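You operate a simulated robot arm through the tools that you are given. There is no shell and no other tool. Be economical: measure what you need, move in short steps, check, and stop when the job is done.

The job below is to be done with a simulated robot arm. You get a single attempt, and the scene is never put back.

TASK
Turn the left number dial to 1. Take the 0.08 dotted roll from the top of the small table and put it on the board there. Take the small coil on the top of the wooden table and put it away on the grey shelf of the coil rack. Count the red tape rolls on the top of the low table, then put as many of the white packets from the top of the low table on the top of the wooden table. Put one of the steel cups from the top of the low table in the done tray. Take the cardboard tube from the top of the low table and put it on the roll table. Open the sheet cabinet drawer. Any order will do. Set down upright: dotted roll, small coil, steel cup.

It is judged by the outcome, as a careful person would: the job done as asked, and still so three seconds after it is handed in. It fails if anything else is knocked over, pushed out of place, dropped, spilled or broken. Flat cloth is picked up by pressing the open fingertips on it (5 to 10 N) and closing them slowly along it; thin cloth reads only 2 to 8 mm in the jaws.

THE ROBOT
A 7-joint arm with a fingered hand on a trunk, on a base that drives. Base frame: it is fixed to the floor where the robot stands at the start and does not move with it; the origin is under the middle of the robot, x ahead of it, y to its left, z up; the surface under the hand at the start is at about z = 920. Units: mm, degrees, N and s.
Its first joint turns from -166.0 to 166.0 degrees. Places, roughly: board (18x13x1 cm) [600, 700, 800]; cardboard tube (5x5x15 cm) [-4800, 900, 700]; done tray (23x19 cm) [0, 3160, 800]; dotted roll [750, 750, 1000]; grey shelf of the coil rack [1400, -2000, 800]; left number dial [800, 0, 900]; red tape roll (10x10x3 cm) [-3500, 1400, 700]; red tape roll (5x5x3 cm) [-3600, 1200, 700]; roll table [-4000, -2100, 800]; sheet cabinet drawer [-2800, -4000, 600]; small coil [500, 2000, 750]; steel cup (6x6x7 cm) [-3500, 1100, 700]; top of the wooden table [100, 2500, 800]; white packet [-3750, 1000, 750]. Payload 4 kg.
Tool frame: the origin (TCP) lies between the finger pads and is the grasp point; the fingertips stand 30 mm ahead of it; z points along the fingers, y is the line along which they close. Largest opening 104 mm; the body of the gripper starts 35 mm behind the TCP. The gripper is a hand of 4 fingers: y runs from the thumb to the fingers, the wrist lies at [-15, -113, -190] in the tool frame.
Orientation is that of the tool frame in the base frame, as a unit quaternion [x, y, z, w]. With the fingers straight down and the wrist toward the robot, the tool's x, y and z point along [0, 1, 0], [1, 0, 0] and [0, 0, -1] of the base frame.

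THE INTERFACE
- The arm moves only by the tool play_rows. Its argument "steps" is a list of rows, each an object (a shift or turn left out is 0) with "offset": the shift along the base's x, y, z in mm, a list of three; "dr": the turn, a rotation vector about the base's x, y, z in degrees, a list of three. In form: [{"offset": [dx, dy, dz], "dr": [rx, ry, rz]}, ...]. A call has 1 to 10 rows; each row shifts and turns the commanded pose from where the row before left it. A row lasts 0.2 s, in which the tool goes at most 50 mm and 8.6 degrees; a call with a longer step from one row to the next is refused whole. Where a pose cannot be reached the arm comes as near as it can. A force on the tool above 40 N (or 10 N above the force at the start of the call, whichever is more), or a blocked arm, ends the call early, and 0.2 s more pass. In this call time passes only in rows, and 0.2 s behind the last. It gives the time, the measured TCP pose, the force on the tool (base axes), the opening and the grip force at its end, in the units of the frame above (readings bear some noise), with the torque about the TCP (base axes, N m) and any sound that the robot's microphone picked up.
- Cameras (640 x 400 px; columns grow to the right, rows downward): "scene" is now at [319.1, 212.3, 1253.1]; the picture's right is [0.19, -0.98, 0.00], its down [-0.36, -0.07, -0.93] and it looks along [0.91, 0.17, -0.37] (base axes); focal length 217 px, centre (320, 200). "wrist" rides on the gripper at [61, -92, -130] in the tool frame; the picture's right is [-0.81, 0.28, -0.52], its down [-0.53, -0.71, 0.46] and it looks along [-0.24, 0.64, 0.72] (tool axes); focal length 275 px, centre (320, 200). There is no depth. A picture from a camera that has moved, and an enlarged one, comes with that camera's place and axes in the base frame and with its lens. The place of the scene camera against the robot may be out by one fixed shift of up to 25 mm in any direction.
- get_image(camera): a new picture of that camera. No time passes.
- base_move(legs): drives the robot by 1 to 6 legs, each [ahead, left, turn to the left] in mm, mm and degrees, along the robot's own axes; the way and the turn of a leg run together, so that a leg with both is an arc; at most 1500 mm and 180 degrees a leg. The arm and the cameras ride along, it lands a little off, and it stops where it bumps. It gives what a move gives.
- finger_targets(index, middle, ring, thumb_bend, thumb_turn): sets how far each is bent, from 0 (flat) to 100 (curled in); at 30 the hand is open as for a grip, at 70 the pads meet at the TCP. One left out holds its place. A second passes; each finger stops where it meets its share of the squeeze, and holds until it gets a number again. It is the only way to open and close the hand. It gives what a move gives, with no picture; readings hold the bend of each and the force on the fingers (four entries, about 0 where the hand has none), thumb and palm. thumb_turn goes from beside the hand (0) to across from the fingers (100), as for a grip.
- turn_head(pan, tilt): turns the head with the scene camera to pan (to the left, within 143 degrees either way) and tilt (down, from -29 to 69), counted from straight ahead of the robot. It gives what a move gives.
- enlarge(camera, box): a new picture of the part [left, top, right, bottom] of that camera's present view, enlarged. No time passes.
- finish_job(): hands the job in; it is judged then, once.

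Go step by step. Nothing tells you exact positions but the pictures and the camera data: compare them with the known pose of the tool, close in by small moves and look again before you grip or let go. The budget is 207 turns and 192 pictures, counting those below and the enlarged ones. Unless the task says otherwise, let go and move clear before handing in.

The tools are called after ">>>" by a JSON object that holds its "method" and its "body". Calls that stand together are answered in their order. play_rows: Moves the arm, as the interface text tells. Its arguments: {"type":"object","properties":{"steps":{"type":"array"}},"required":["steps"]} The other tools are called the same way: finger_targets (index, middle, ring, thumb_bend, thumb_turn) moves the fingers one by one; base_move (legs) drives the base; turn_head (pan, tilt) turns the head that bears the scene camera; get_image (camera) takes a picture; enlarge (camera, box) takes an enlarged picture of a part of a camera's view; finish_job () hands the job in.

At the start:

```text
t: 0.0
tcp_pos: [711.5, 191.5, 1135.0]
tcp_rot: [0.707, 0.708, 0.001, 0.0]
wrist_force: [-0.1, 0.0, -0.2]
wrist_torque: [0.03, -0.01, -0.02]
opening: 103.6
grasp_force: 0.0
shape: jaw
bend: [30.0, 30.0, 30.0, 30.0, 98.0]
finger forces: [0.0, 0.1, 0.0, 0.0, 0.1, 0.1]
robot x, y, heading: [-1.2, -1.0, -0.2]
head pan, tilt: [10.7, 21.5]
```

scene: 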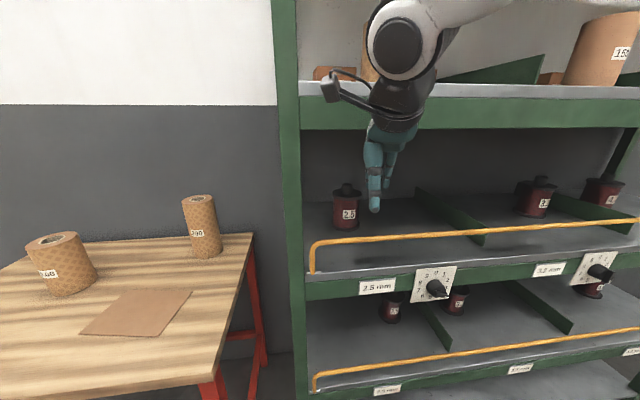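
wrist: 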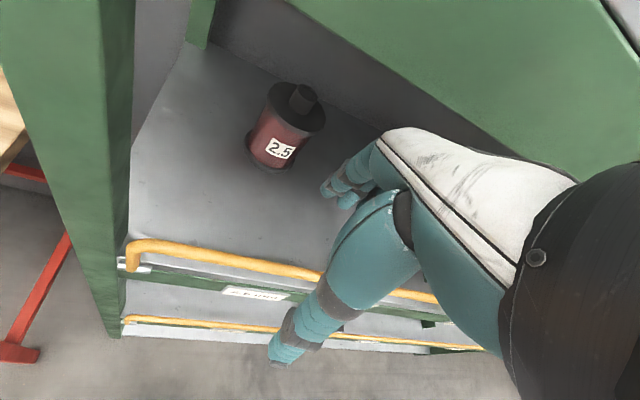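

I see the rack ahead with two number dials on its shelf edge, and the small table on the left with two dotted rolls and a board. I'll zoom in on the labels and the dial first.

>>> {"method": "enlarge", "body": {"camera": "scene", "box": [400, 250, 480, 310]}}

>>> {"method": "enlarge", "body": {"camera": "scene", "box": [0, 180, 240, 330]}}

```text
6.67 times, centred on (440, 280) of scene
camera zoom: at [319.1, 212.3, 1253.1], right [0.19, -0.98, 0.0], down [-0.36, -0.07, -0.93], along [0.91, 0.17, -0.37], focal length 1446 px, centre (-480, -333)
```

zoom: 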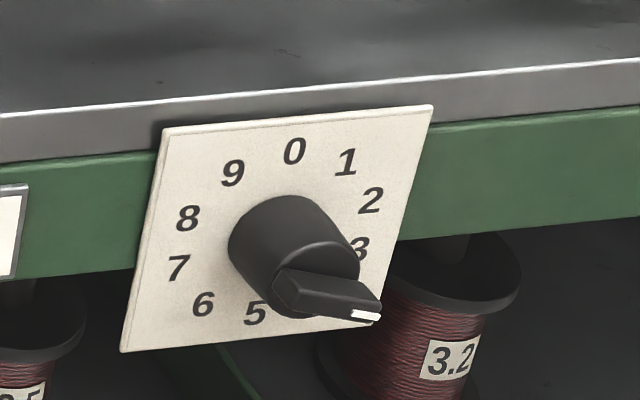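

```text
2.67 times, centred on (120, 255) of scene
camera zoom: at [319.1, 212.3, 1253.1], right [0.19, -0.98, 0.0], down [-0.36, -0.07, -0.93], along [0.91, 0.17, -0.37], focal length 578 px, centre (853, 53)
```

zoom: 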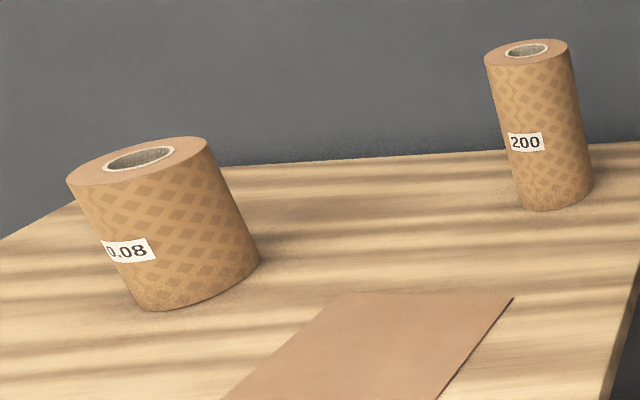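

The dial points near 3 and sits at about [800, -10, 850]. The 0.08 roll is the wide one on the left. I'll back the hand off and pitch it forward to face the dial.

>>> {"method": "play_rows", "body": {"steps": [{"offset": [-50, 0, 0]}, {"offset": [-50, 0, 0]}, {"offset": [-40, -20, 0], "dr": [0, -8, 0]}, {"offset": [0, -30, -20], "dr": [0, -8.2, 0]}, {"offset": [0, -30, -20], "dr": [0, -8.2, 0]}, {"offset": [0, -30, -20], "dr": [0, -8.2, 0]}, {"offset": [0, -30, -20], "dr": [0, -8.2, 0]}, {"offset": [0, -30, -20], "dr": [0, -8.2, 0]}, {"offset": [0, -30, -20], "dr": [0, -8.2, 0]}, {"offset": [0, 0, -20], "dr": [0, -8.2, 0]}]}}

>>> {"method": "get_image", "body": {"camera": "wrist"}}

>>> {"method": "get_image", "body": {"camera": "scene"}}

```text
t: 2.2
tcp_pos: [682.5, 154.5, 1097.2]
tcp_rot: [0.594, 0.595, 0.383, 0.381]
wrist_force: [0.0, -0.2, -0.9]
wrist_torque: [-0.04, 0.01, -0.02]
opening: 104.1
grasp_force: 0.1
shape: jaw
bend: [30.0, 30.0, 30.0, 30.0, 98.0]
finger forces: [0.1, 0.1, 0.0, 0.0, 0.0, 0.1]
out of reach, approached as far as the arm can: row 5, 6, 7, 8, 9, 10
robot x, y, heading: [-0.2, -0.8, -0.0]
head pan, tilt: [10.7, 21.5]
```

```text
187 pictures are left
camera wrist: at [526.6, 215.3, 1069.1], right [-0.36, -0.81, 0.46], down [0.12, -0.53, -0.84], along [0.93, -0.24, 0.29], focal length 275 px, centre (320, 200)
```

wrist: 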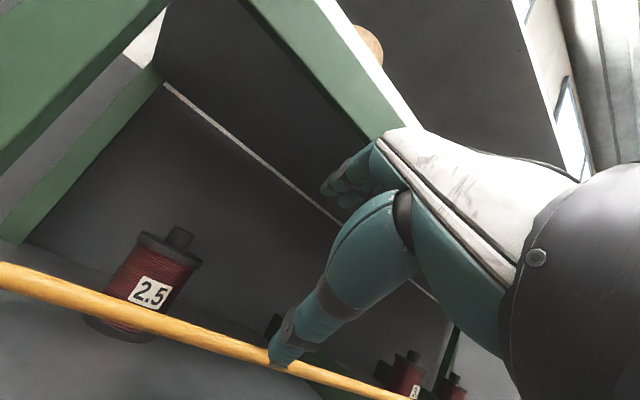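

```text
186 pictures are left
camera scene: at [318.7, 212.0, 1253.2], right [0.19, -0.98, 0.0], down [-0.36, -0.07, -0.93], along [0.91, 0.17, -0.37], focal length 217 px, centre (320, 200)
```

scene: 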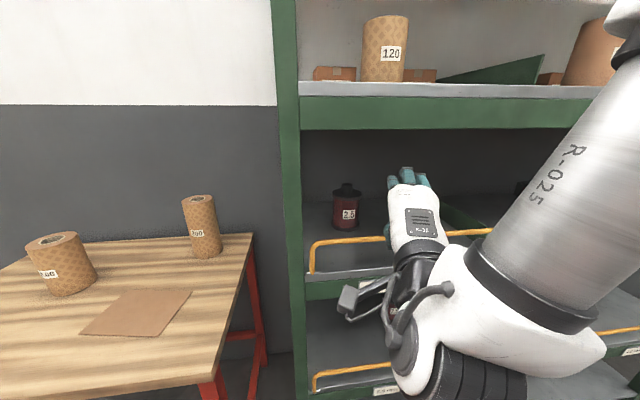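

The arm ran out of room so close to the rack. I'll back the base up a bit to get a better posture.

>>> {"method": "base_move", "body": {"legs": [[-180, 0, 0]]}}

>>> {"method": "play_rows", "body": {"steps": [{"offset": [40, -20, -30], "dr": [0, 0, 0]}, {"offset": [30, -30, -30], "dr": [0, -4, 0]}, {"offset": [20, -30, -30], "dr": [0, -5, 0]}, {"offset": [0, -30, -35], "dr": [0, -8, 0]}, {"offset": [0, -30, -35], "dr": [0, -8, 0]}]}}

```text
t: 3.7
tcp_pos: [501.5, 155.1, 1098.5]
tcp_rot: [0.595, 0.595, 0.382, 0.382]
wrist_force: [-0.1, 0.0, -0.3]
wrist_torque: [0.0, -0.01, 0.03]
opening: 103.6
grasp_force: 0.0
shape: jaw
bend: [30.0, 30.0, 30.0, 30.0, 98.0]
finger forces: [0.0, 0.1, 0.0, 0.0, 0.0, 0.0]
robot x, y, heading: [-180.8, 1.2, 0.2]
head pan, tilt: [10.7, 21.5]
```

```text
refused: row 1 steps farther than a row can; nothing moved
```

Row 1 was slightly over the limit, so I'll use smaller rows.

>>> {"method": "play_rows", "body": {"steps": [{"offset": [30, -20, -30], "dr": [0, 0, 0]}, {"offset": [25, -25, -30], "dr": [0, -4, 0]}, {"offset": [20, -30, -30], "dr": [0, -5, 0]}, {"offset": [0, -30, -35], "dr": [0, -8, 0]}, {"offset": [0, -30, -35], "dr": [0, -8, 0]}]}}

>>> {"method": "get_image", "body": {"camera": "wrist"}}

```text
t: 4.9
tcp_pos: [704.4, 69.4, 1060.9]
tcp_rot: [0.504, 0.501, 0.493, 0.501]
wrist_force: [-1.1, -0.7, -0.2]
wrist_torque: [0.0, 0.04, 0.02]
opening: 103.9
grasp_force: 0.1
shape: jaw
bend: [30.0, 30.0, 30.0, 30.0, 98.0]
finger forces: [0.0, 0.0, 0.0, 0.0, 0.1, 0.0]
out of reach, approached as far as the arm can: row 3, 4, 5
robot x, y, heading: [-180.3, -4.3, 0.1]
head pan, tilt: [10.7, 21.5]
```

```text
185 pictures are left
camera wrist: at [573.7, 130.0, 970.4], right [-0.52, -0.8, 0.29], down [0.44, -0.54, -0.72], along [0.73, -0.25, 0.64], focal length 275 px, centre (320, 200)
```

wrist: 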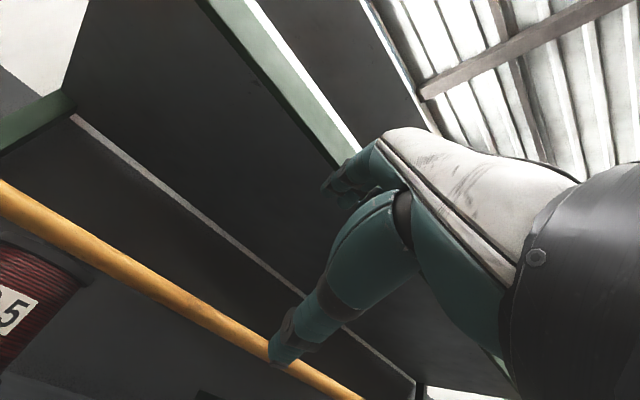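

The wrist-below posture is awkward. I'll retreat and roll the hand about its axis toward wrist-above, which should suit an arm coming from above.

>>> {"method": "play_rows", "body": {"steps": [{"offset": [-45, 0, 0]}, {"offset": [-45, 0, 0]}, {"offset": [-20, 0, 0], "dr": [8, 0, 0]}, {"offset": [-20, 0, 0], "dr": [8.4, 0, 0]}, {"dr": [8.4, 0, 0]}, {"dr": [8.4, 0, 0]}, {"dr": [8.4, 0, 0]}, {"dr": [8.4, 0, 0]}, {"dr": [8.4, 0, 0]}, {"dr": [8.4, 0, 0]}]}}

>>> {"method": "play_rows", "body": {"steps": [{"dr": [8.4, 0, 0]}, {"dr": [8.4, 0, 0]}, {"dr": [8.4, 0, 0]}, {"dr": [8.4, 0, 0]}, {"dr": [8.4, 0, 0]}, {"dr": [8.4, 0, 0]}, {"dr": [8.4, 0, 0]}, {"dr": [8.4, 0, 0]}, {"dr": [8.4, 0, 0]}, {"dr": [8.4, 0, 0]}]}}

>>> {"method": "get_image", "body": {"camera": "scene"}}

```text
t: 7.1
tcp_pos: [748.9, 89.1, 1235.0]
tcp_rot: [0.692, 0.14, 0.693, 0.143]
wrist_force: [-0.2, 0.1, 0.2]
wrist_torque: [-0.01, 0.04, -0.02]
opening: 103.7
grasp_force: 0.0
shape: jaw
bend: [30.0, 30.0, 30.0, 30.0, 98.0]
finger forces: [0.0, 0.0, 0.0, 0.1, 0.0, 0.0]
out of reach, approached as far as the arm can: row 1, 2, 3, 4, 5, 6, 7, 8, 9, 10
robot x, y, heading: [-181.4, 1.2, 0.2]
head pan, tilt: [10.7, 21.5]
```

```text
t: 7.7
tcp_pos: [770.2, 86.9, 1243.5]
tcp_rot: [0.707, 0.064, 0.701, 0.065]
wrist_force: [-29.4, -4.0, -16.4]
wrist_torque: [-1.08, 0.22, 0.84]
opening: 103.9
grasp_force: 0.0
shape: jaw
bend: [30.0, 30.0, 30.0, 22.0, 100.0]
finger forces: [1.7, 4.2, 0.0, 0.0, 26.5, 0.1]
out of reach, approached as far as the arm can: row 1, 2
robot x, y, heading: [-182.2, 1.3, 0.2]
head pan, tilt: [10.7, 21.5]
stopped in row 2: the force on the tool passed its limit at 55 N (the readings are from after the stop); the commanded pose is now the measured one
```

```text
184 pictures are left
camera scene: at [136.3, 212.3, 1253.3], right [0.19, -0.98, 0.0], down [-0.36, -0.07, -0.93], along [0.91, 0.17, -0.37], focal length 217 px, centre (320, 200)
```

scene: 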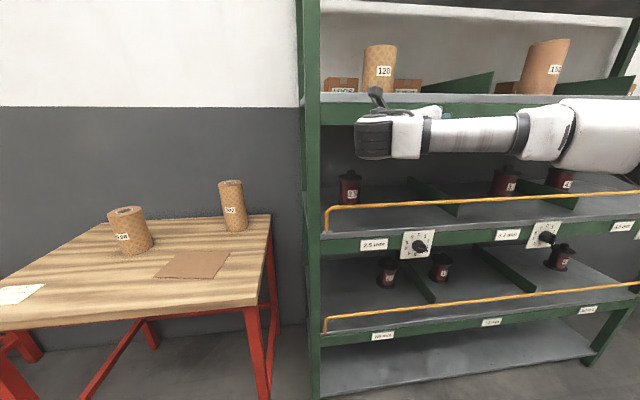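

The thumb pressed on the upper shelf beam, but nothing moved. I'll back the base well clear before rearranging the arm.

>>> {"method": "base_move", "body": {"legs": [[-250, 0, 0]]}}

>>> {"method": "play_rows", "body": {"steps": [{"dr": [8.4, 0, 0], "offset": [-20, 0, -20]}, {"dr": [8.4, 0, 0], "offset": [-20, 0, -20]}, {"dr": [8.4, 0, 0], "offset": [-20, 0, -20]}, {"dr": [8.4, 0, 0], "offset": [0, 0, -20]}, {"offset": [0, 0, -30]}, {"offset": [0, 0, -30]}]}}

>>> {"method": "get_image", "body": {"camera": "scene"}}

```text
t: 9.5
tcp_pos: [524.0, 87.7, 1246.0]
tcp_rot: [0.705, 0.062, 0.703, 0.064]
wrist_force: [-0.3, 0.2, 0.7]
wrist_torque: [0.02, -0.01, -0.04]
opening: 104.1
grasp_force: 0.2
shape: jaw
bend: [30.0, 30.0, 30.0, 30.0, 98.0]
finger forces: [0.1, 0.0, 0.0, 0.0, 0.0, 0.0]
robot x, y, heading: [-428.8, -2.8, 0.1]
head pan, tilt: [10.7, 21.5]
```

```text
t: 10.9
tcp_pos: [560.0, 22.2, 1263.7]
tcp_rot: [0.72, -0.129, 0.667, -0.141]
wrist_force: [-0.5, 0.0, -0.2]
wrist_torque: [0.0, 0.01, -0.01]
opening: 103.8
grasp_force: 0.1
shape: jaw
bend: [30.0, 30.0, 30.0, 30.0, 98.0]
finger forces: [0.0, 0.1, 0.0, 0.0, 0.0, 0.1]
out of reach, approached as far as the arm can: row 1, 2, 3, 4, 5, 6
robot x, y, heading: [-428.8, -0.7, 0.2]
head pan, tilt: [10.7, 21.5]
```

```text
183 pictures are left
camera scene: at [-111.2, 212.5, 1253.1], right [0.19, -0.98, 0.0], down [-0.36, -0.07, -0.93], along [0.91, 0.18, -0.37], focal length 217 px, centre (320, 200)
```

scene: 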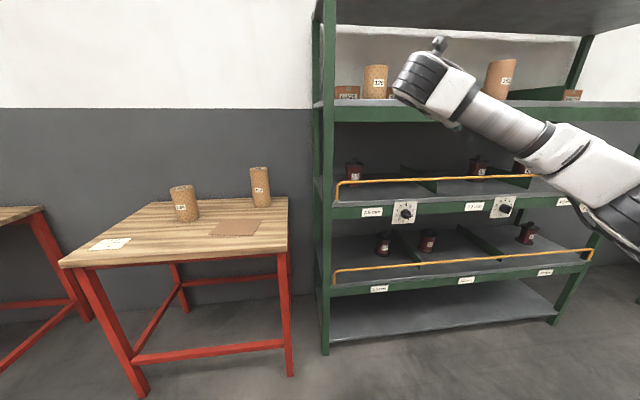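

The arm is stuck in a bad posture. I'll go back to tool-down with the wrist to the left, now that there is room.

>>> {"method": "play_rows", "body": {"steps": [{"dr": [0, 8.4, 0]}, {"dr": [0, 8.4, 0]}, {"dr": [0, 8.4, 0]}, {"dr": [0, 8.4, 0]}, {"dr": [0, 8.4, 0]}, {"dr": [0, 8.4, 0]}, {"dr": [0, 8.4, 0]}, {"dr": [0, 8.4, 0]}, {"dr": [0, 8.4, 0]}, {"dr": [0, 8.4, 0]}]}}

>>> {"method": "get_image", "body": {"camera": "scene"}}

```text
t: 13.1
tcp_pos: [535.0, 9.7, 1202.5]
tcp_rot: [0.973, -0.2, 0.114, -0.03]
wrist_force: [-0.7, -0.3, 1.0]
wrist_torque: [0.12, -0.03, 0.0]
opening: 103.9
grasp_force: 0.1
shape: jaw
bend: [30.0, 30.0, 30.0, 30.0, 98.0]
finger forces: [0.0, 0.0, 0.1, 0.0, 0.1, 0.1]
out of reach, approached as far as the arm can: row 8, 9, 10
robot x, y, heading: [-429.2, -2.8, 0.0]
head pan, tilt: [10.7, 21.5]
```

```text
182 pictures are left
camera scene: at [-111.6, 212.0, 1253.3], right [0.19, -0.98, 0.0], down [-0.36, -0.07, -0.93], along [0.91, 0.18, -0.37], focal length 217 px, centre (320, 200)
```

scene: 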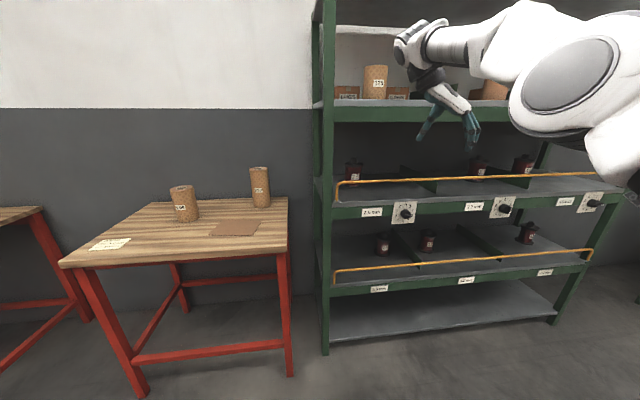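

Next I'll pull in to a comfortable radius and finish going tool-down, then try pitching the hand with the wrist to the left or forward.

>>> {"method": "play_rows", "body": {"steps": [{"offset": [-45, 0, -10], "dr": [0, 5, 0]}, {"offset": [-45, 0, -10], "dr": [0, 5, 0]}, {"offset": [-45, 0, -20], "dr": [0, 4, 0]}, {"offset": [-45, 0, -20]}, {"offset": [-45, 0, -20]}, {"offset": [-45, 0, -20]}]}}

>>> {"method": "play_rows", "body": {"steps": [{"dr": [0, 0, -8.4]}, {"dr": [0, 0, -8.4]}, {"dr": [0, 0, -8.4]}, {"dr": [0, 0, -8.4]}, {"dr": [0, 0, -8.4]}, {"dr": [0, 0, -8.4]}, {"dr": [0, 0, -8.4]}, {"dr": [0, 0, -8.4]}]}}

>>> {"method": "get_image", "body": {"camera": "scene"}}

```text
t: 14.5
tcp_pos: [263.0, 12.9, 1104.9]
tcp_rot: [0.979, -0.203, -0.007, -0.005]
wrist_force: [-0.3, 0.7, 0.5]
wrist_torque: [-0.01, 0.0, 0.02]
opening: 104.0
grasp_force: 0.1
shape: jaw
bend: [30.0, 30.0, 30.0, 30.0, 98.0]
finger forces: [0.0, 0.1, 0.1, 0.0, 0.1, 0.0]
robot x, y, heading: [-430.5, -1.6, 0.1]
head pan, tilt: [10.7, 21.5]
```

```text
t: 16.3
tcp_pos: [263.7, 10.3, 1102.5]
tcp_rot: [-0.704, 0.71, 0.002, 0.008]
wrist_force: [-0.4, -0.4, -0.6]
wrist_torque: [0.02, 0.02, 0.02]
opening: 104.0
grasp_force: 0.1
shape: jaw
bend: [30.0, 30.0, 30.0, 30.0, 98.0]
finger forces: [0.0, 0.1, 0.0, 0.1, 0.1, 0.0]
robot x, y, heading: [-429.2, -0.8, 0.0]
head pan, tilt: [10.7, 21.5]
```

```text
181 pictures are left
camera scene: at [-111.1, 212.2, 1253.1], right [0.19, -0.98, 0.0], down [-0.36, -0.07, -0.93], along [0.91, 0.18, -0.37], focal length 217 px, centre (320, 200)
```

scene: 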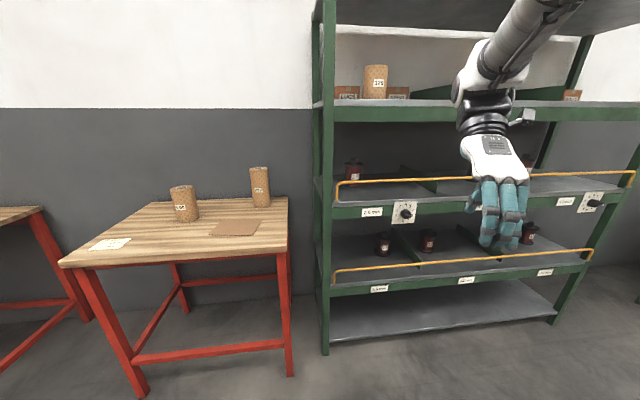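

Wrist-forward tool-down works. Now I'll pitch it forward while lowering toward the dial's height.

>>> {"method": "play_rows", "body": {"steps": [{"dr": [0, -8.4, 0], "offset": [0, -5, -20]}, {"dr": [0, -8.4, 0], "offset": [0, -5, -25]}, {"dr": [0, -8.4, 0], "offset": [0, -5, -25]}, {"dr": [0, -8.4, 0], "offset": [0, -5, -25]}, {"dr": [0, -8.4, 0], "offset": [0, 0, -25]}, {"dr": [0, -8.4, 0], "offset": [0, 0, -25]}, {"dr": [0, -8.4, 0], "offset": [0, 0, -25]}, {"dr": [0, -8.4, 0], "offset": [0, 0, -25]}, {"dr": [0, -8.4, 0], "offset": [0, 0, -25]}, {"dr": [0, -8.4, 0], "offset": [0, 0, -25]}]}}

>>> {"method": "get_image", "body": {"camera": "wrist"}}

>>> {"method": "get_image", "body": {"camera": "scene"}}

```text
t: 18.5
tcp_pos: [299.5, 6.8, 853.8]
tcp_rot: [0.524, -0.523, 0.47, -0.481]
wrist_force: [0.1, -0.2, 0.2]
wrist_torque: [0.04, 0.02, 0.04]
opening: 103.9
grasp_force: 0.2
shape: jaw
bend: [30.0, 30.0, 30.0, 30.0, 97.0]
finger forces: [0.1, 0.0, 0.0, 0.0, 0.0, 0.1]
out of reach, approached as far as the arm can: row 9, 10
robot x, y, heading: [-429.8, -2.3, 0.3]
head pan, tilt: [10.7, 21.5]
```

```text
180 pictures are left
camera wrist: at [180.5, -58.1, 956.6], right [-0.55, 0.81, -0.21], down [0.52, 0.53, 0.67], along [0.66, 0.26, -0.71], focal length 275 px, centre (320, 200)
```

wrist: 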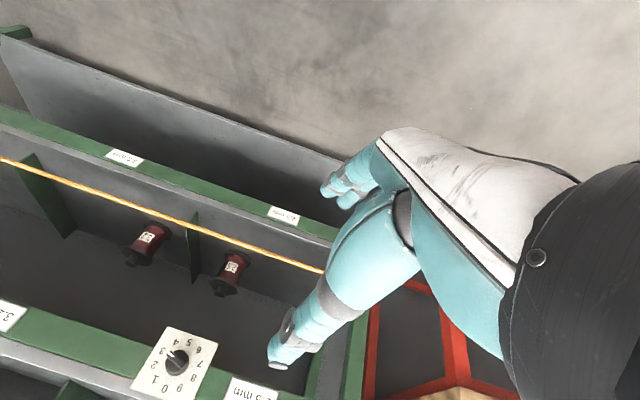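

```text
179 pictures are left
camera scene: at [-111.5, 212.3, 1253.2], right [0.19, -0.98, 0.0], down [-0.36, -0.07, -0.93], along [0.91, 0.18, -0.37], focal length 217 px, centre (320, 200)
```

scene: 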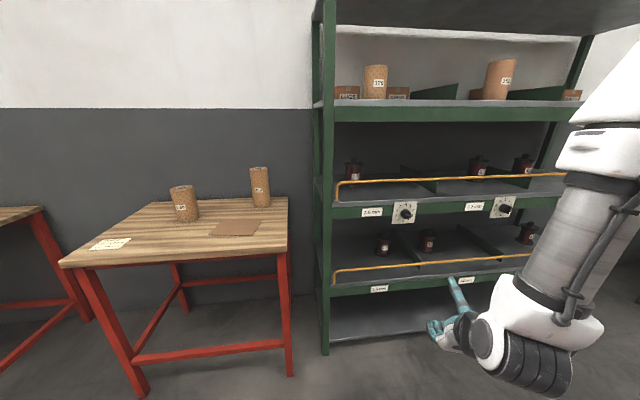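

The posture works and the dial is in view of the wrist camera. I'll zoom in to read the pointer and fix its position.

>>> {"method": "enlarge", "body": {"camera": "wrist", "box": [110, 310, 250, 400]}}

>>> {"method": "enlarge", "body": {"camera": "scene", "box": [360, 180, 440, 240]}}

```text
4.44 times, centred on (180, 355) of wrist
camera zoom: at [180.5, -58.1, 956.6], right [-0.55, 0.81, -0.21], down [0.52, 0.53, 0.67], along [0.66, 0.26, -0.71], focal length 1224 px, centre (942, -489)
```

zoom: 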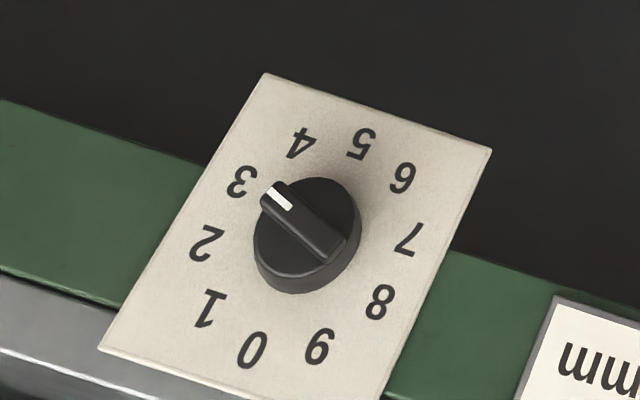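

```text
6.67 times, centred on (400, 210) of scene
camera zoom: at [-111.5, 212.3, 1253.2], right [0.19, -0.98, 0.0], down [-0.36, -0.07, -0.93], along [0.91, 0.18, -0.37], focal length 1446 px, centre (-213, 133)
```

zoom: 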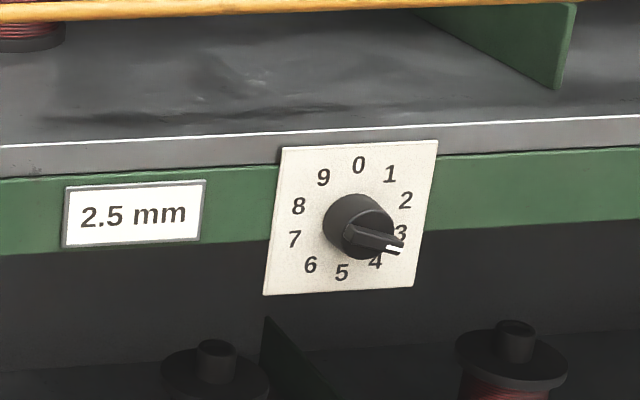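

The pointer is on 3, so it needs a 72° counter-clockwise turn to reach 1. I'll drive closer and align the roll across the bar.

>>> {"method": "base_move", "body": {"legs": [[280, 0, 0]]}}

>>> {"method": "play_rows", "body": {"steps": [{"dr": [6, 0, 0], "offset": [10, 2, 0]}, {"dr": [6, 0, 0], "offset": [10, 3, 0]}, {"dr": [6, -3, 0], "offset": [10, 3, 0]}, {"dr": [0, -3, 0], "offset": [10, 0, 0]}]}}

>>> {"method": "get_image", "body": {"camera": "wrist"}}

>>> {"method": "get_image", "body": {"camera": "scene"}}

```text
t: 20.4
tcp_pos: [582.6, 6.4, 853.6]
tcp_rot: [0.525, -0.523, 0.47, -0.481]
wrist_force: [0.4, -0.1, 0.3]
wrist_torque: [-0.01, 0.01, 0.02]
opening: 104.1
grasp_force: 0.1
shape: jaw
bend: [30.0, 30.0, 30.0, 30.0, 97.0]
finger forces: [0.0, 0.0, 0.1, 0.0, 0.1, 0.1]
robot x, y, heading: [-147.4, 4.4, 0.1]
head pan, tilt: [10.7, 21.5]
```

```text
t: 21.4
tcp_pos: [622.0, 11.5, 853.0]
tcp_rot: [-0.42, 0.561, -0.406, 0.586]
wrist_force: [-0.2, -0.4, 0.5]
wrist_torque: [-0.01, 0.0, 0.0]
opening: 103.8
grasp_force: 0.0
shape: jaw
bend: [30.0, 30.0, 30.0, 30.0, 97.0]
finger forces: [0.0, 0.0, 0.0, 0.0, 0.0, 0.0]
robot x, y, heading: [-147.9, -0.3, 0.0]
head pan, tilt: [10.7, 21.5]
```

```text
176 pictures are left
camera wrist: at [495.3, -80.4, 919.4], right [-0.55, 0.84, -0.01], down [0.43, 0.3, 0.85], along [0.72, 0.46, -0.52], focal length 275 px, centre (320, 200)
```

wrist: 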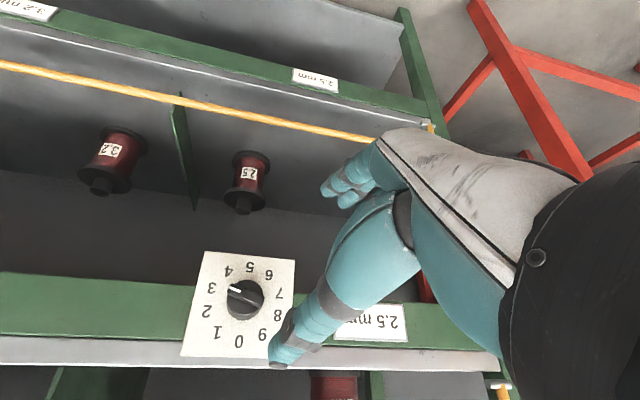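

```text
175 pictures are left
camera scene: at [171.9, 212.0, 1253.1], right [0.19, -0.98, 0.0], down [-0.36, -0.07, -0.93], along [0.91, 0.17, -0.37], focal length 217 px, centre (320, 200)
```

scene: 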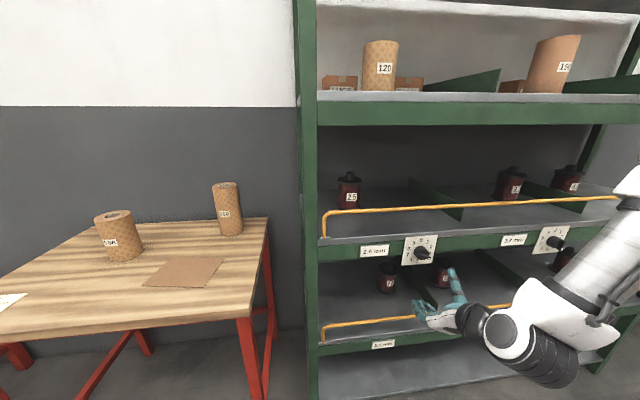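

I'll zoom in on the dial to get its exact centre.

>>> {"method": "enlarge", "body": {"camera": "wrist", "box": [170, 240, 310, 370]}}

>>> {"method": "enlarge", "body": {"camera": "scene", "box": [380, 210, 480, 285]}}

```text
3.08 times, centred on (240, 305) of wrist
camera zoom: at [495.3, -80.4, 919.4], right [-0.55, 0.84, -0.01], down [0.43, 0.3, 0.85], along [0.72, 0.46, -0.52], focal length 847 px, centre (566, -123)
```

zoom: 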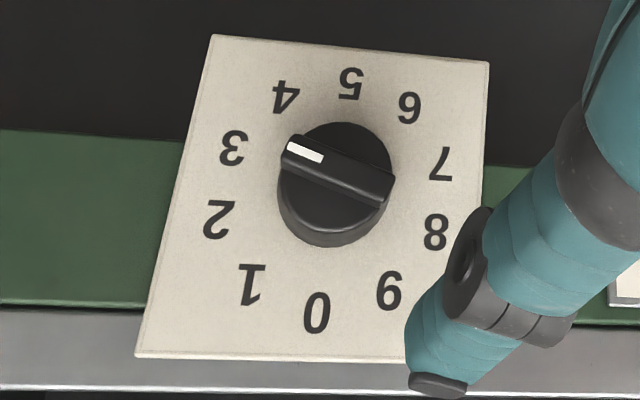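

```text
5.33 times, centred on (430, 248) of scene
camera zoom: at [171.9, 212.0, 1253.1], right [0.19, -0.98, 0.0], down [-0.36, -0.07, -0.93], along [0.91, 0.17, -0.37], focal length 1157 px, centre (-267, -53)
```

zoom: 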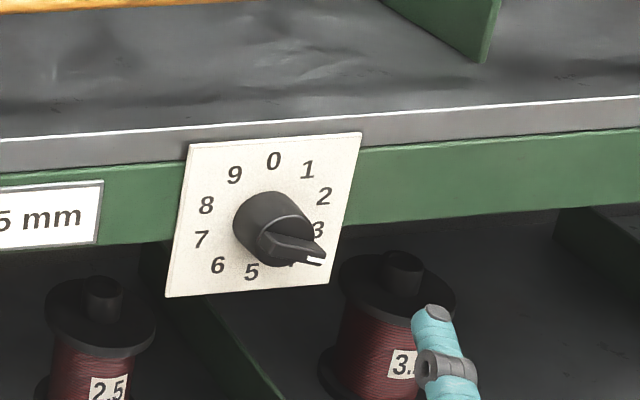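

The perspective shows the rack is yawed by about 17°: its front normal points along roughly [-0.95, -0.30]. I'll yaw the tool to match and line it up with the knob axis.

>>> {"method": "play_rows", "body": {"steps": [{"dr": [0, 0, 7.7], "offset": [5, -20, 2]}, {"dr": [0, 0, 7.7], "offset": [5, -20, 3]}]}}

>>> {"method": "enlarge", "body": {"camera": "wrist", "box": [160, 200, 380, 400]}}

>>> {"method": "get_image", "body": {"camera": "scene"}}

```text
t: 22.1
tcp_pos: [633.0, -25.2, 859.5]
tcp_rot: [-0.494, 0.498, -0.323, 0.635]
wrist_force: [-1.0, -0.5, 0.0]
wrist_torque: [0.02, 0.03, 0.01]
opening: 103.9
grasp_force: 0.1
shape: jaw
bend: [30.0, 30.0, 30.0, 30.0, 98.0]
finger forces: [0.0, 0.0, 0.1, 0.0, 0.1, 0.1]
robot x, y, heading: [-147.1, -1.7, 0.2]
head pan, tilt: [10.7, 21.5]
```

```text
2.00 times, centred on (270, 300) of wrist
camera zoom: at [536.3, -148.6, 925.1], right [-0.75, 0.66, -0.01], down [0.34, 0.4, 0.85], along [0.57, 0.64, -0.52], focal length 551 px, centre (420, 0)
```

zoom: 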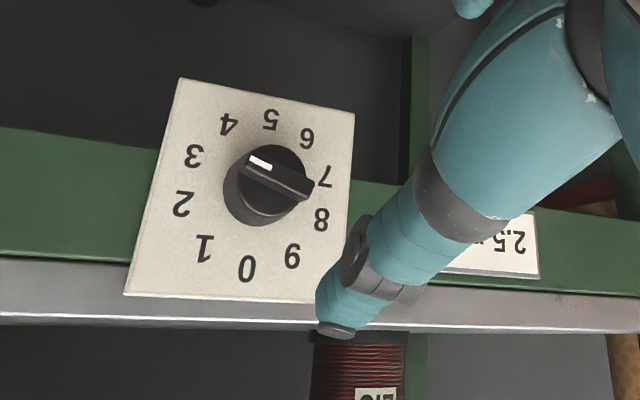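

```text
171 pictures are left
camera scene: at [171.8, 212.8, 1253.0], right [0.19, -0.98, 0.0], down [-0.36, -0.07, -0.93], along [0.91, 0.17, -0.37], focal length 217 px, centre (320, 200)
```

scene: 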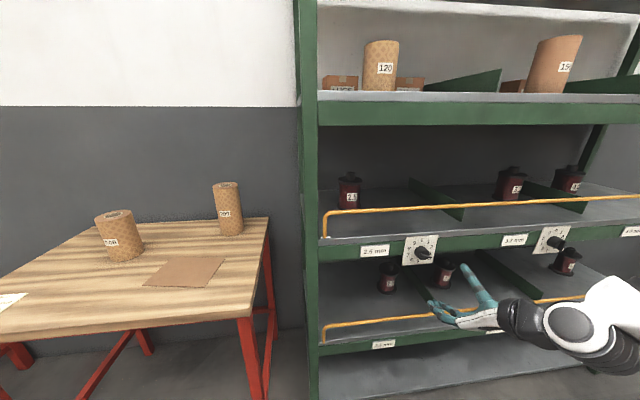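

The two wrist rays agree: the plate centre is at [799.5, 20, 860.6] and the axis is [0.954, 0.30, 0]. I'll move in along the axis to 60 mm from the plate and check.

>>> {"method": "play_rows", "body": {"steps": [{"offset": [42, 6, 1]}, {"offset": [38, 12, 0]}, {"offset": [29, 9, 0]}]}}

>>> {"method": "get_image", "body": {"camera": "wrist"}}

>>> {"method": "enlarge", "body": {"camera": "scene", "box": [380, 210, 480, 285]}}

```text
t: 22.9
tcp_pos: [742.4, 1.5, 857.3]
tcp_rot: [-0.493, 0.5, -0.323, 0.635]
wrist_force: [0.3, 0.3, -0.1]
wrist_torque: [0.02, 0.01, -0.02]
opening: 104.1
grasp_force: 0.0
shape: jaw
bend: [30.0, 30.0, 30.0, 30.0, 97.0]
finger forces: [0.0, 0.0, 0.0, 0.0, 0.0, 0.0]
robot x, y, heading: [-151.3, -0.7, 0.2]
head pan, tilt: [10.7, 21.5]
```

```text
170 pictures are left
camera wrist: at [644.3, -122.3, 922.4], right [-0.75, 0.66, -0.01], down [0.34, 0.4, 0.85], along [0.57, 0.64, -0.52], focal length 275 px, centre (320, 200)
```

wrist: 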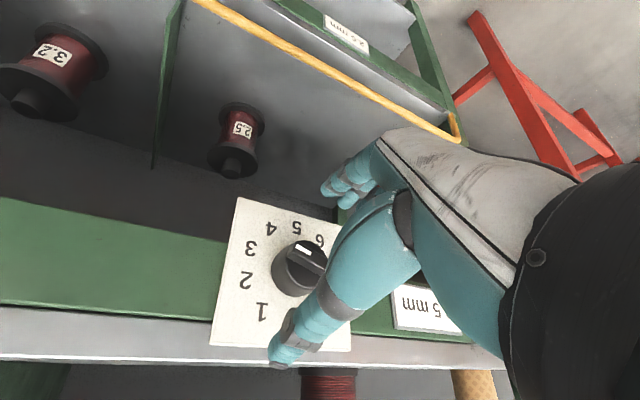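

```text
5.33 times, centred on (430, 248) of scene
camera zoom: at [171.9, 211.8, 1253.1], right [0.19, -0.98, 0.0], down [-0.36, -0.07, -0.93], along [0.91, 0.17, -0.37], focal length 1157 px, centre (-267, -53)
```

zoom: 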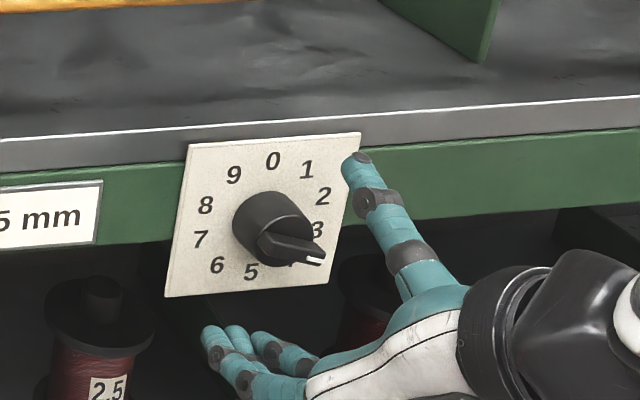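

The thumb and fingers straddle the knob nicely. I'll advance the last 19 mm and close on it.

>>> {"method": "play_rows", "body": {"steps": [{"offset": [9, 3, 2]}, {"offset": [9, 3, 1]}]}}

>>> {"method": "finger_targets", "body": {"index": 50, "middle": 50, "ring": 50, "thumb_bend": 50}}

>>> {"method": "get_image", "body": {"camera": "wrist"}}

>>> {"method": "enlarge", "body": {"camera": "scene", "box": [380, 210, 480, 285]}}

```text
t: 23.4
tcp_pos: [760.1, 5.9, 861.2]
tcp_rot: [-0.493, 0.499, -0.323, 0.635]
wrist_force: [0.3, -0.7, 0.6]
wrist_torque: [0.03, 0.01, 0.01]
opening: 104.1
grasp_force: 0.0
shape: jaw
bend: [30.0, 30.0, 30.0, 30.0, 97.0]
finger forces: [0.0, 0.1, 0.0, 0.1, 0.0, 0.0]
robot x, y, heading: [-146.1, 4.9, -0.1]
head pan, tilt: [10.7, 21.5]
```

```text
t: 24.4
tcp_pos: [760.2, 6.5, 861.4]
tcp_rot: [-0.492, 0.5, -0.325, 0.634]
wrist_force: [0.7, 0.3, 0.2]
wrist_torque: [-0.02, 0.0, -0.01]
opening: 52.8
grasp_force: 0.1
shape: fingers
bend: [50.0, 50.0, 50.0, 50.0, 97.0]
finger forces: [0.0, 0.1, 0.0, 0.1, 0.1, 0.0]
robot x, y, heading: [-148.6, 1.7, 0.3]
head pan, tilt: [10.7, 21.5]
```

```text
168 pictures are left
camera wrist: at [662.6, -117.3, 926.4], right [-0.75, 0.66, -0.01], down [0.34, 0.4, 0.85], along [0.57, 0.64, -0.52], focal length 275 px, centre (320, 200)
```

wrist: 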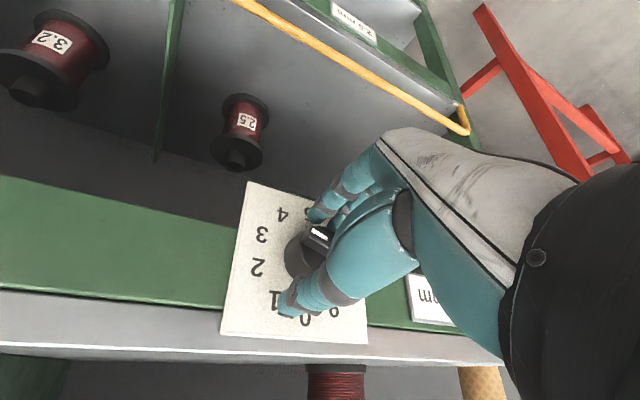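

```text
5.33 times, centred on (430, 248) of scene
camera zoom: at [172.0, 211.9, 1253.1], right [0.19, -0.98, 0.0], down [-0.36, -0.07, -0.93], along [0.91, 0.17, -0.37], focal length 1157 px, centre (-267, -53)
```

zoom: 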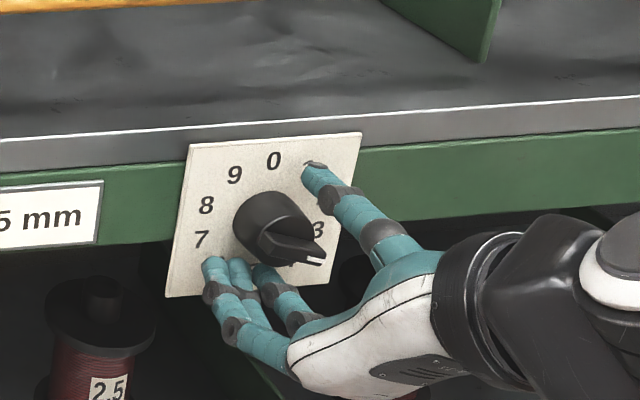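

There's no contact yet at 53 mm, so I'll close further.

>>> {"method": "finger_targets", "body": {"index": 66, "middle": 66, "ring": 66, "thumb_bend": 66}}

>>> {"method": "enlarge", "body": {"camera": "scene", "box": [380, 210, 480, 285]}}

```text
t: 25.4
tcp_pos: [760.1, 6.3, 859.9]
tcp_rot: [-0.493, 0.499, -0.322, 0.635]
wrist_force: [-3.3, 3.6, -9.8]
wrist_torque: [-0.15, 0.32, 0.18]
opening: 28.2
grasp_force: 8.7
shape: fingers
bend: [57.0, 59.0, 66.0, 62.0, 97.0]
finger forces: [6.4, 8.3, 0.0, 0.1, 3.5, 0.1]
robot x, y, heading: [-147.8, 0.3, -0.0]
head pan, tilt: [10.7, 21.5]
```

```text
5.33 times, centred on (430, 248) of scene
camera zoom: at [172.3, 212.1, 1253.0], right [0.19, -0.98, 0.0], down [-0.36, -0.07, -0.93], along [0.91, 0.17, -0.37], focal length 1157 px, centre (-267, -53)
```

zoom: 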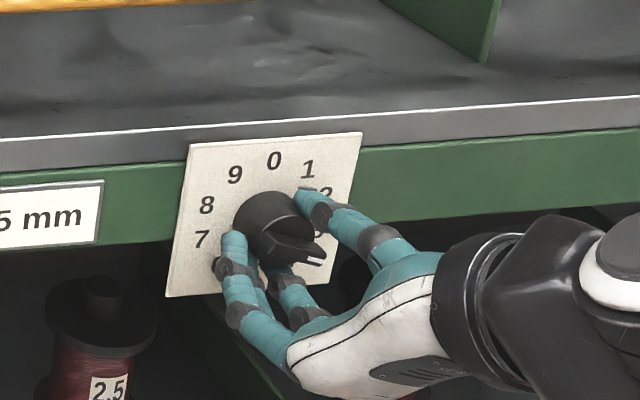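

The knob is held by index, middle and thumb. I'll turn 24° as a test.

>>> {"method": "play_rows", "body": {"steps": [{"dr": [-7.63, -2.4, 0]}, {"dr": [-7.63, -2.4, 0]}, {"dr": [-7.63, -2.4, 0]}]}}

>>> {"method": "enlarge", "body": {"camera": "scene", "box": [380, 210, 480, 285]}}

```text
t: 26.2
tcp_pos: [760.6, 5.9, 861.6]
tcp_rot: [0.587, -0.386, 0.448, -0.553]
wrist_force: [-1.9, 2.5, -9.8]
wrist_torque: [-0.12, 0.33, 0.1]
opening: 28.3
grasp_force: 8.3
shape: fingers
bend: [58.0, 59.0, 66.0, 62.0, 98.0]
finger forces: [4.9, 8.9, 0.0, 0.1, 3.6, 0.1]
robot x, y, heading: [-147.8, -0.8, -0.3]
head pan, tilt: [10.7, 21.5]
```

```text
5.33 times, centred on (430, 248) of scene
camera zoom: at [172.4, 211.8, 1253.0], right [0.19, -0.98, 0.0], down [-0.36, -0.07, -0.93], along [0.91, 0.17, -0.37], focal length 1157 px, centre (-267, -53)
```

zoom: 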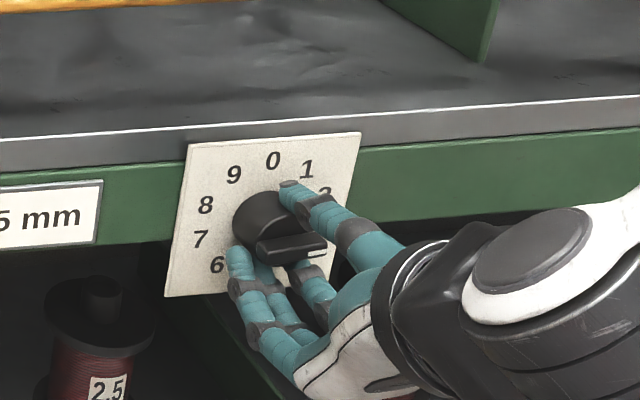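

The knob turns with the hand. I'll do the remaining 48°.

>>> {"method": "play_rows", "body": {"steps": [{"dr": [-7.63, -2.4, 0]}, {"dr": [-7.63, -2.4, 0]}, {"dr": [-7.63, -2.4, 0]}, {"dr": [-7.63, -2.4, 0]}, {"dr": [-7.63, -2.4, 0]}, {"dr": [-7.63, -2.4, 0]}]}}

>>> {"method": "enlarge", "body": {"camera": "scene", "box": [380, 210, 480, 285]}}

```text
t: 27.6
tcp_pos: [760.4, 4.7, 861.9]
tcp_rot: [0.697, -0.111, 0.63, -0.325]
wrist_force: [2.4, 2.1, -2.9]
wrist_torque: [-0.05, 0.06, 0.06]
opening: 27.1
grasp_force: 6.9
shape: fingers
bend: [61.0, 61.0, 66.0, 60.0, 97.0]
finger forces: [3.0, 4.5, 0.0, 0.0, 5.7, 0.0]
robot x, y, heading: [-149.0, -1.4, -0.2]
head pan, tilt: [10.7, 21.5]
```

```text
5.33 times, centred on (430, 248) of scene
camera zoom: at [172.3, 212.0, 1253.0], right [0.19, -0.98, 0.0], down [-0.36, -0.07, -0.93], along [0.91, 0.17, -0.37], focal length 1157 px, centre (-267, -53)
```

zoom: 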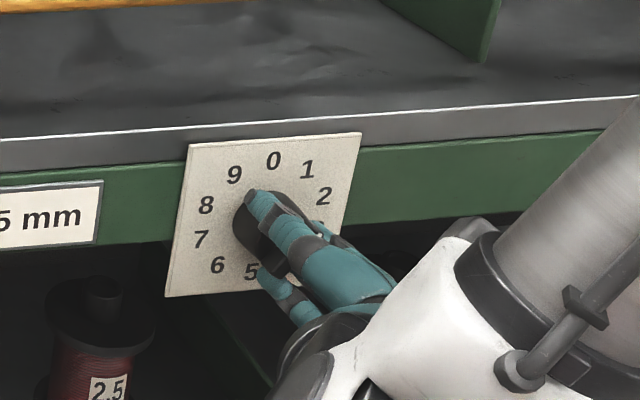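

The pointer is hidden here, so I'll check it from the wrist camera.

>>> {"method": "get_image", "body": {"camera": "wrist"}}

```text
163 pictures are left
camera wrist: at [624.9, -0.7, 965.2], right [-0.57, 0.08, -0.82], down [0.15, 0.99, 0.0], along [0.81, -0.13, -0.58], focal length 275 px, centre (320, 200)
```

wrist: 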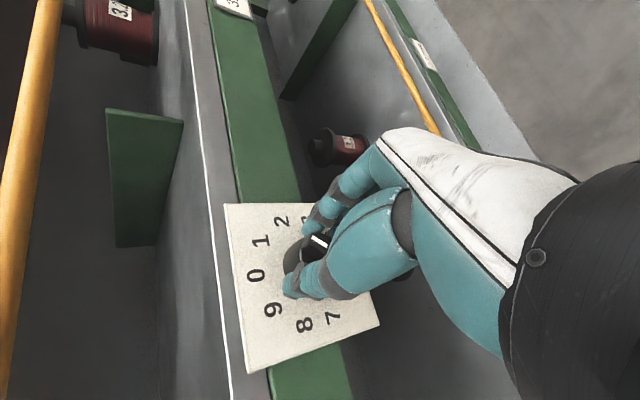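

>>> {"method": "enlarge", "body": {"camera": "wrist", "box": [220, 190, 380, 360]}}

```text
2.35 times, centred on (300, 275) of wrist
camera zoom: at [624.9, -0.7, 965.2], right [-0.57, 0.08, -0.82], down [0.15, 0.99, 0.0], along [0.81, -0.13, -0.58], focal length 648 px, centre (367, 24)
```

zoom: 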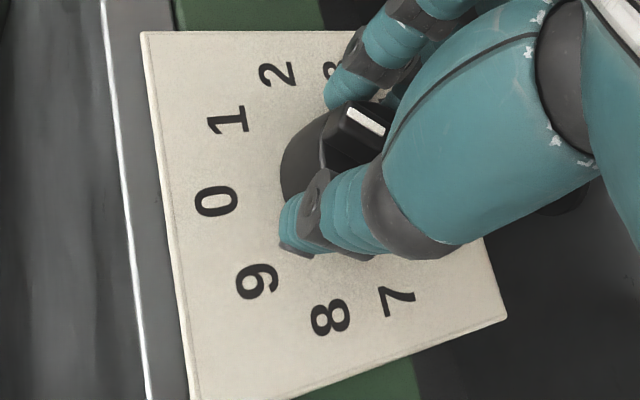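

The pointer looks close to 1. I'll release, back off along the axis and check.

>>> {"method": "finger_targets", "body": {"index": 45, "middle": 45, "ring": 45, "thumb_bend": 45}}

>>> {"method": "play_rows", "body": {"steps": [{"offset": [-30, -9, 0]}, {"offset": [-30, -9, 0]}, {"offset": [-30, -9, 0]}]}}

>>> {"method": "get_image", "body": {"camera": "wrist"}}

>>> {"method": "enlarge", "body": {"camera": "scene", "box": [380, 210, 480, 285]}}

```text
t: 28.6
tcp_pos: [760.1, 5.4, 861.9]
tcp_rot: [0.697, -0.111, 0.629, -0.325]
wrist_force: [0.5, 0.0, -0.1]
wrist_torque: [-0.02, 0.01, 0.01]
opening: 64.6
grasp_force: 0.0
shape: fingers
bend: [45.0, 45.0, 45.0, 45.0, 97.0]
finger forces: [0.1, 0.0, 0.0, 0.0, 0.0, 0.0]
robot x, y, heading: [-145.5, 1.8, -0.1]
head pan, tilt: [10.7, 21.5]
```

```text
t: 29.4
tcp_pos: [670.1, -18.5, 861.3]
tcp_rot: [0.698, -0.11, 0.629, -0.325]
wrist_force: [0.2, 0.2, 0.3]
wrist_torque: [0.0, 0.01, -0.01]
opening: 64.8
grasp_force: 0.0
shape: fingers
bend: [45.0, 45.0, 45.0, 45.0, 97.0]
finger forces: [0.1, 0.0, 0.0, 0.0, 0.0, 0.0]
robot x, y, heading: [-145.8, -0.2, -0.0]
head pan, tilt: [10.7, 21.5]
```

```text
161 pictures are left
camera wrist: at [534.7, -25.8, 964.5], right [-0.57, 0.09, -0.82], down [0.15, 0.99, 0.0], along [0.81, -0.13, -0.58], focal length 275 px, centre (320, 200)
```

wrist: 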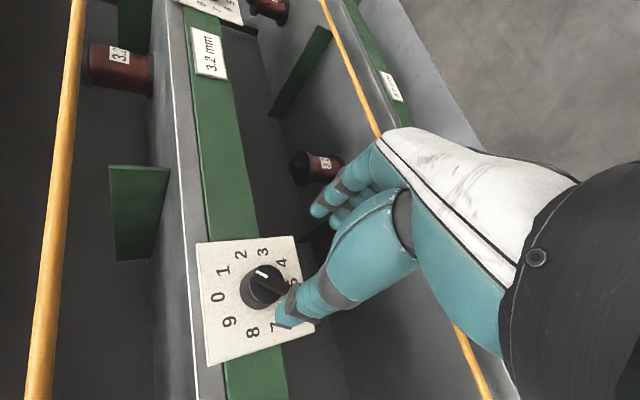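

```text
5.33 times, centred on (430, 248) of scene
camera zoom: at [172.0, 212.0, 1253.1], right [0.19, -0.98, 0.0], down [-0.36, -0.07, -0.93], along [0.91, 0.17, -0.37], focal length 1157 px, centre (-267, -53)
```

zoom: 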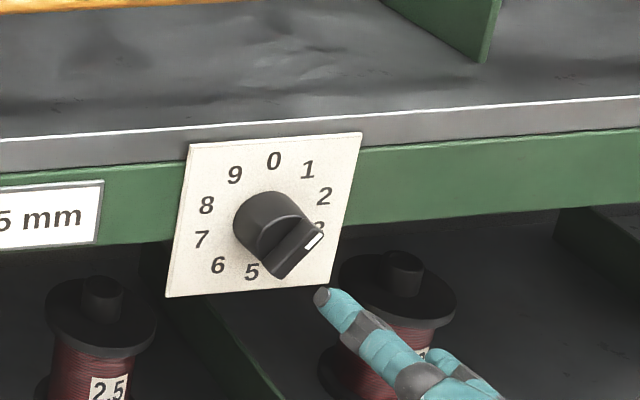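

>>> {"method": "enlarge", "body": {"camera": "wrist", "box": [190, 225, 320, 375]}}

```text
2.67 times, centred on (255, 300) of wrist
camera zoom: at [534.7, -25.8, 964.5], right [-0.57, 0.09, -0.82], down [0.15, 0.99, 0.0], along [0.81, -0.13, -0.58], focal length 734 px, centre (493, -67)
```

zoom: 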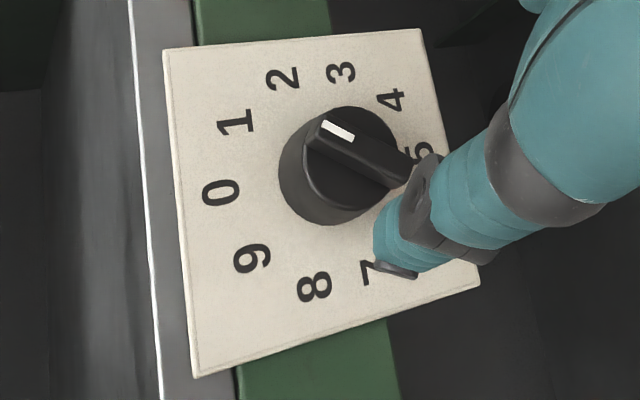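

The pointer is parallel to the 1–6 line and on 1, so the dial is done. Next is the 0.08 roll: I'll back away from the rack and bring the hand back to tool-down.

>>> {"method": "base_move", "body": {"legs": [[-250, 0, 0]]}}

>>> {"method": "play_rows", "body": {"steps": [{"dr": [7.6, 2.4, 0], "offset": [-20, 0, 15]}, {"dr": [7.6, 2.4, 0], "offset": [-20, 0, 15]}, {"dr": [7.6, 2.4, 0], "offset": [-20, 0, 15]}, {"dr": [7.6, 2.4, 0], "offset": [-20, 0, 15]}, {"dr": [7.6, 2.4, 0], "offset": [0, 0, 15]}, {"dr": [7.6, 2.4, 0], "offset": [0, 0, 15]}, {"dr": [5.7, 1.8, 0], "offset": [0, 0, 15]}]}}

>>> {"method": "play_rows", "body": {"steps": [{"dr": [-2.5, 8, 0], "offset": [0, 0, 25]}, {"dr": [-2.5, 8, 0], "offset": [0, 0, 25]}, {"dr": [-2.5, 8, 0], "offset": [0, 0, 25]}, {"dr": [-2.5, 8, 0], "offset": [0, 0, 25]}, {"dr": [-2.5, 8, 0], "offset": [0, 0, 25]}, {"dr": [-2.5, 8, 0], "offset": [0, 0, 25]}, {"dr": [-2.5, 8, 0], "offset": [0, 0, 25]}, {"dr": [-2.5, 8, 0], "offset": [0, 0, 25]}, {"dr": [-2.5, 8, 0], "offset": [0, 0, 25]}, {"dr": [-2.5, 8, 0]}]}}

```text
t: 31.2
tcp_pos: [428.0, -19.8, 861.3]
tcp_rot: [0.697, -0.111, 0.63, -0.325]
wrist_force: [-0.4, 0.1, -0.2]
wrist_torque: [-0.01, -0.03, 0.0]
opening: 64.8
grasp_force: 0.0
shape: fingers
bend: [45.0, 45.0, 45.0, 45.0, 97.0]
finger forces: [0.0, 0.0, 0.0, 0.0, 0.0, 0.0]
robot x, y, heading: [-387.9, 0.6, -0.3]
head pan, tilt: [10.7, 21.5]
```

```text
t: 32.8
tcp_pos: [377.5, -11.0, 962.6]
tcp_rot: [-0.567, 0.415, -0.417, 0.576]
wrist_force: [0.0, 0.2, -0.3]
wrist_torque: [-0.02, 0.01, -0.03]
opening: 64.8
grasp_force: 0.1
shape: fingers
bend: [45.0, 45.0, 45.0, 45.0, 97.0]
finger forces: [0.1, 0.1, 0.0, 0.0, 0.0, 0.0]
out of reach, approached as far as the arm can: row 3, 4
robot x, y, heading: [-389.4, 2.2, -0.0]
head pan, tilt: [10.7, 21.5]
```

```text
t: 35.0
tcp_pos: [380.2, -5.8, 1176.1]
tcp_rot: [0.801, -0.592, 0.042, -0.075]
wrist_force: [0.1, -0.7, 0.8]
wrist_torque: [0.01, 0.0, -0.01]
opening: 65.1
grasp_force: 0.0
shape: fingers
bend: [45.0, 45.0, 45.0, 45.0, 98.0]
finger forces: [0.1, 0.0, 0.1, 0.0, 0.0, 0.0]
out of reach, approached as far as the arm can: row 3
robot x, y, heading: [-388.7, -1.7, -0.0]
head pan, tilt: [10.7, 21.5]
```

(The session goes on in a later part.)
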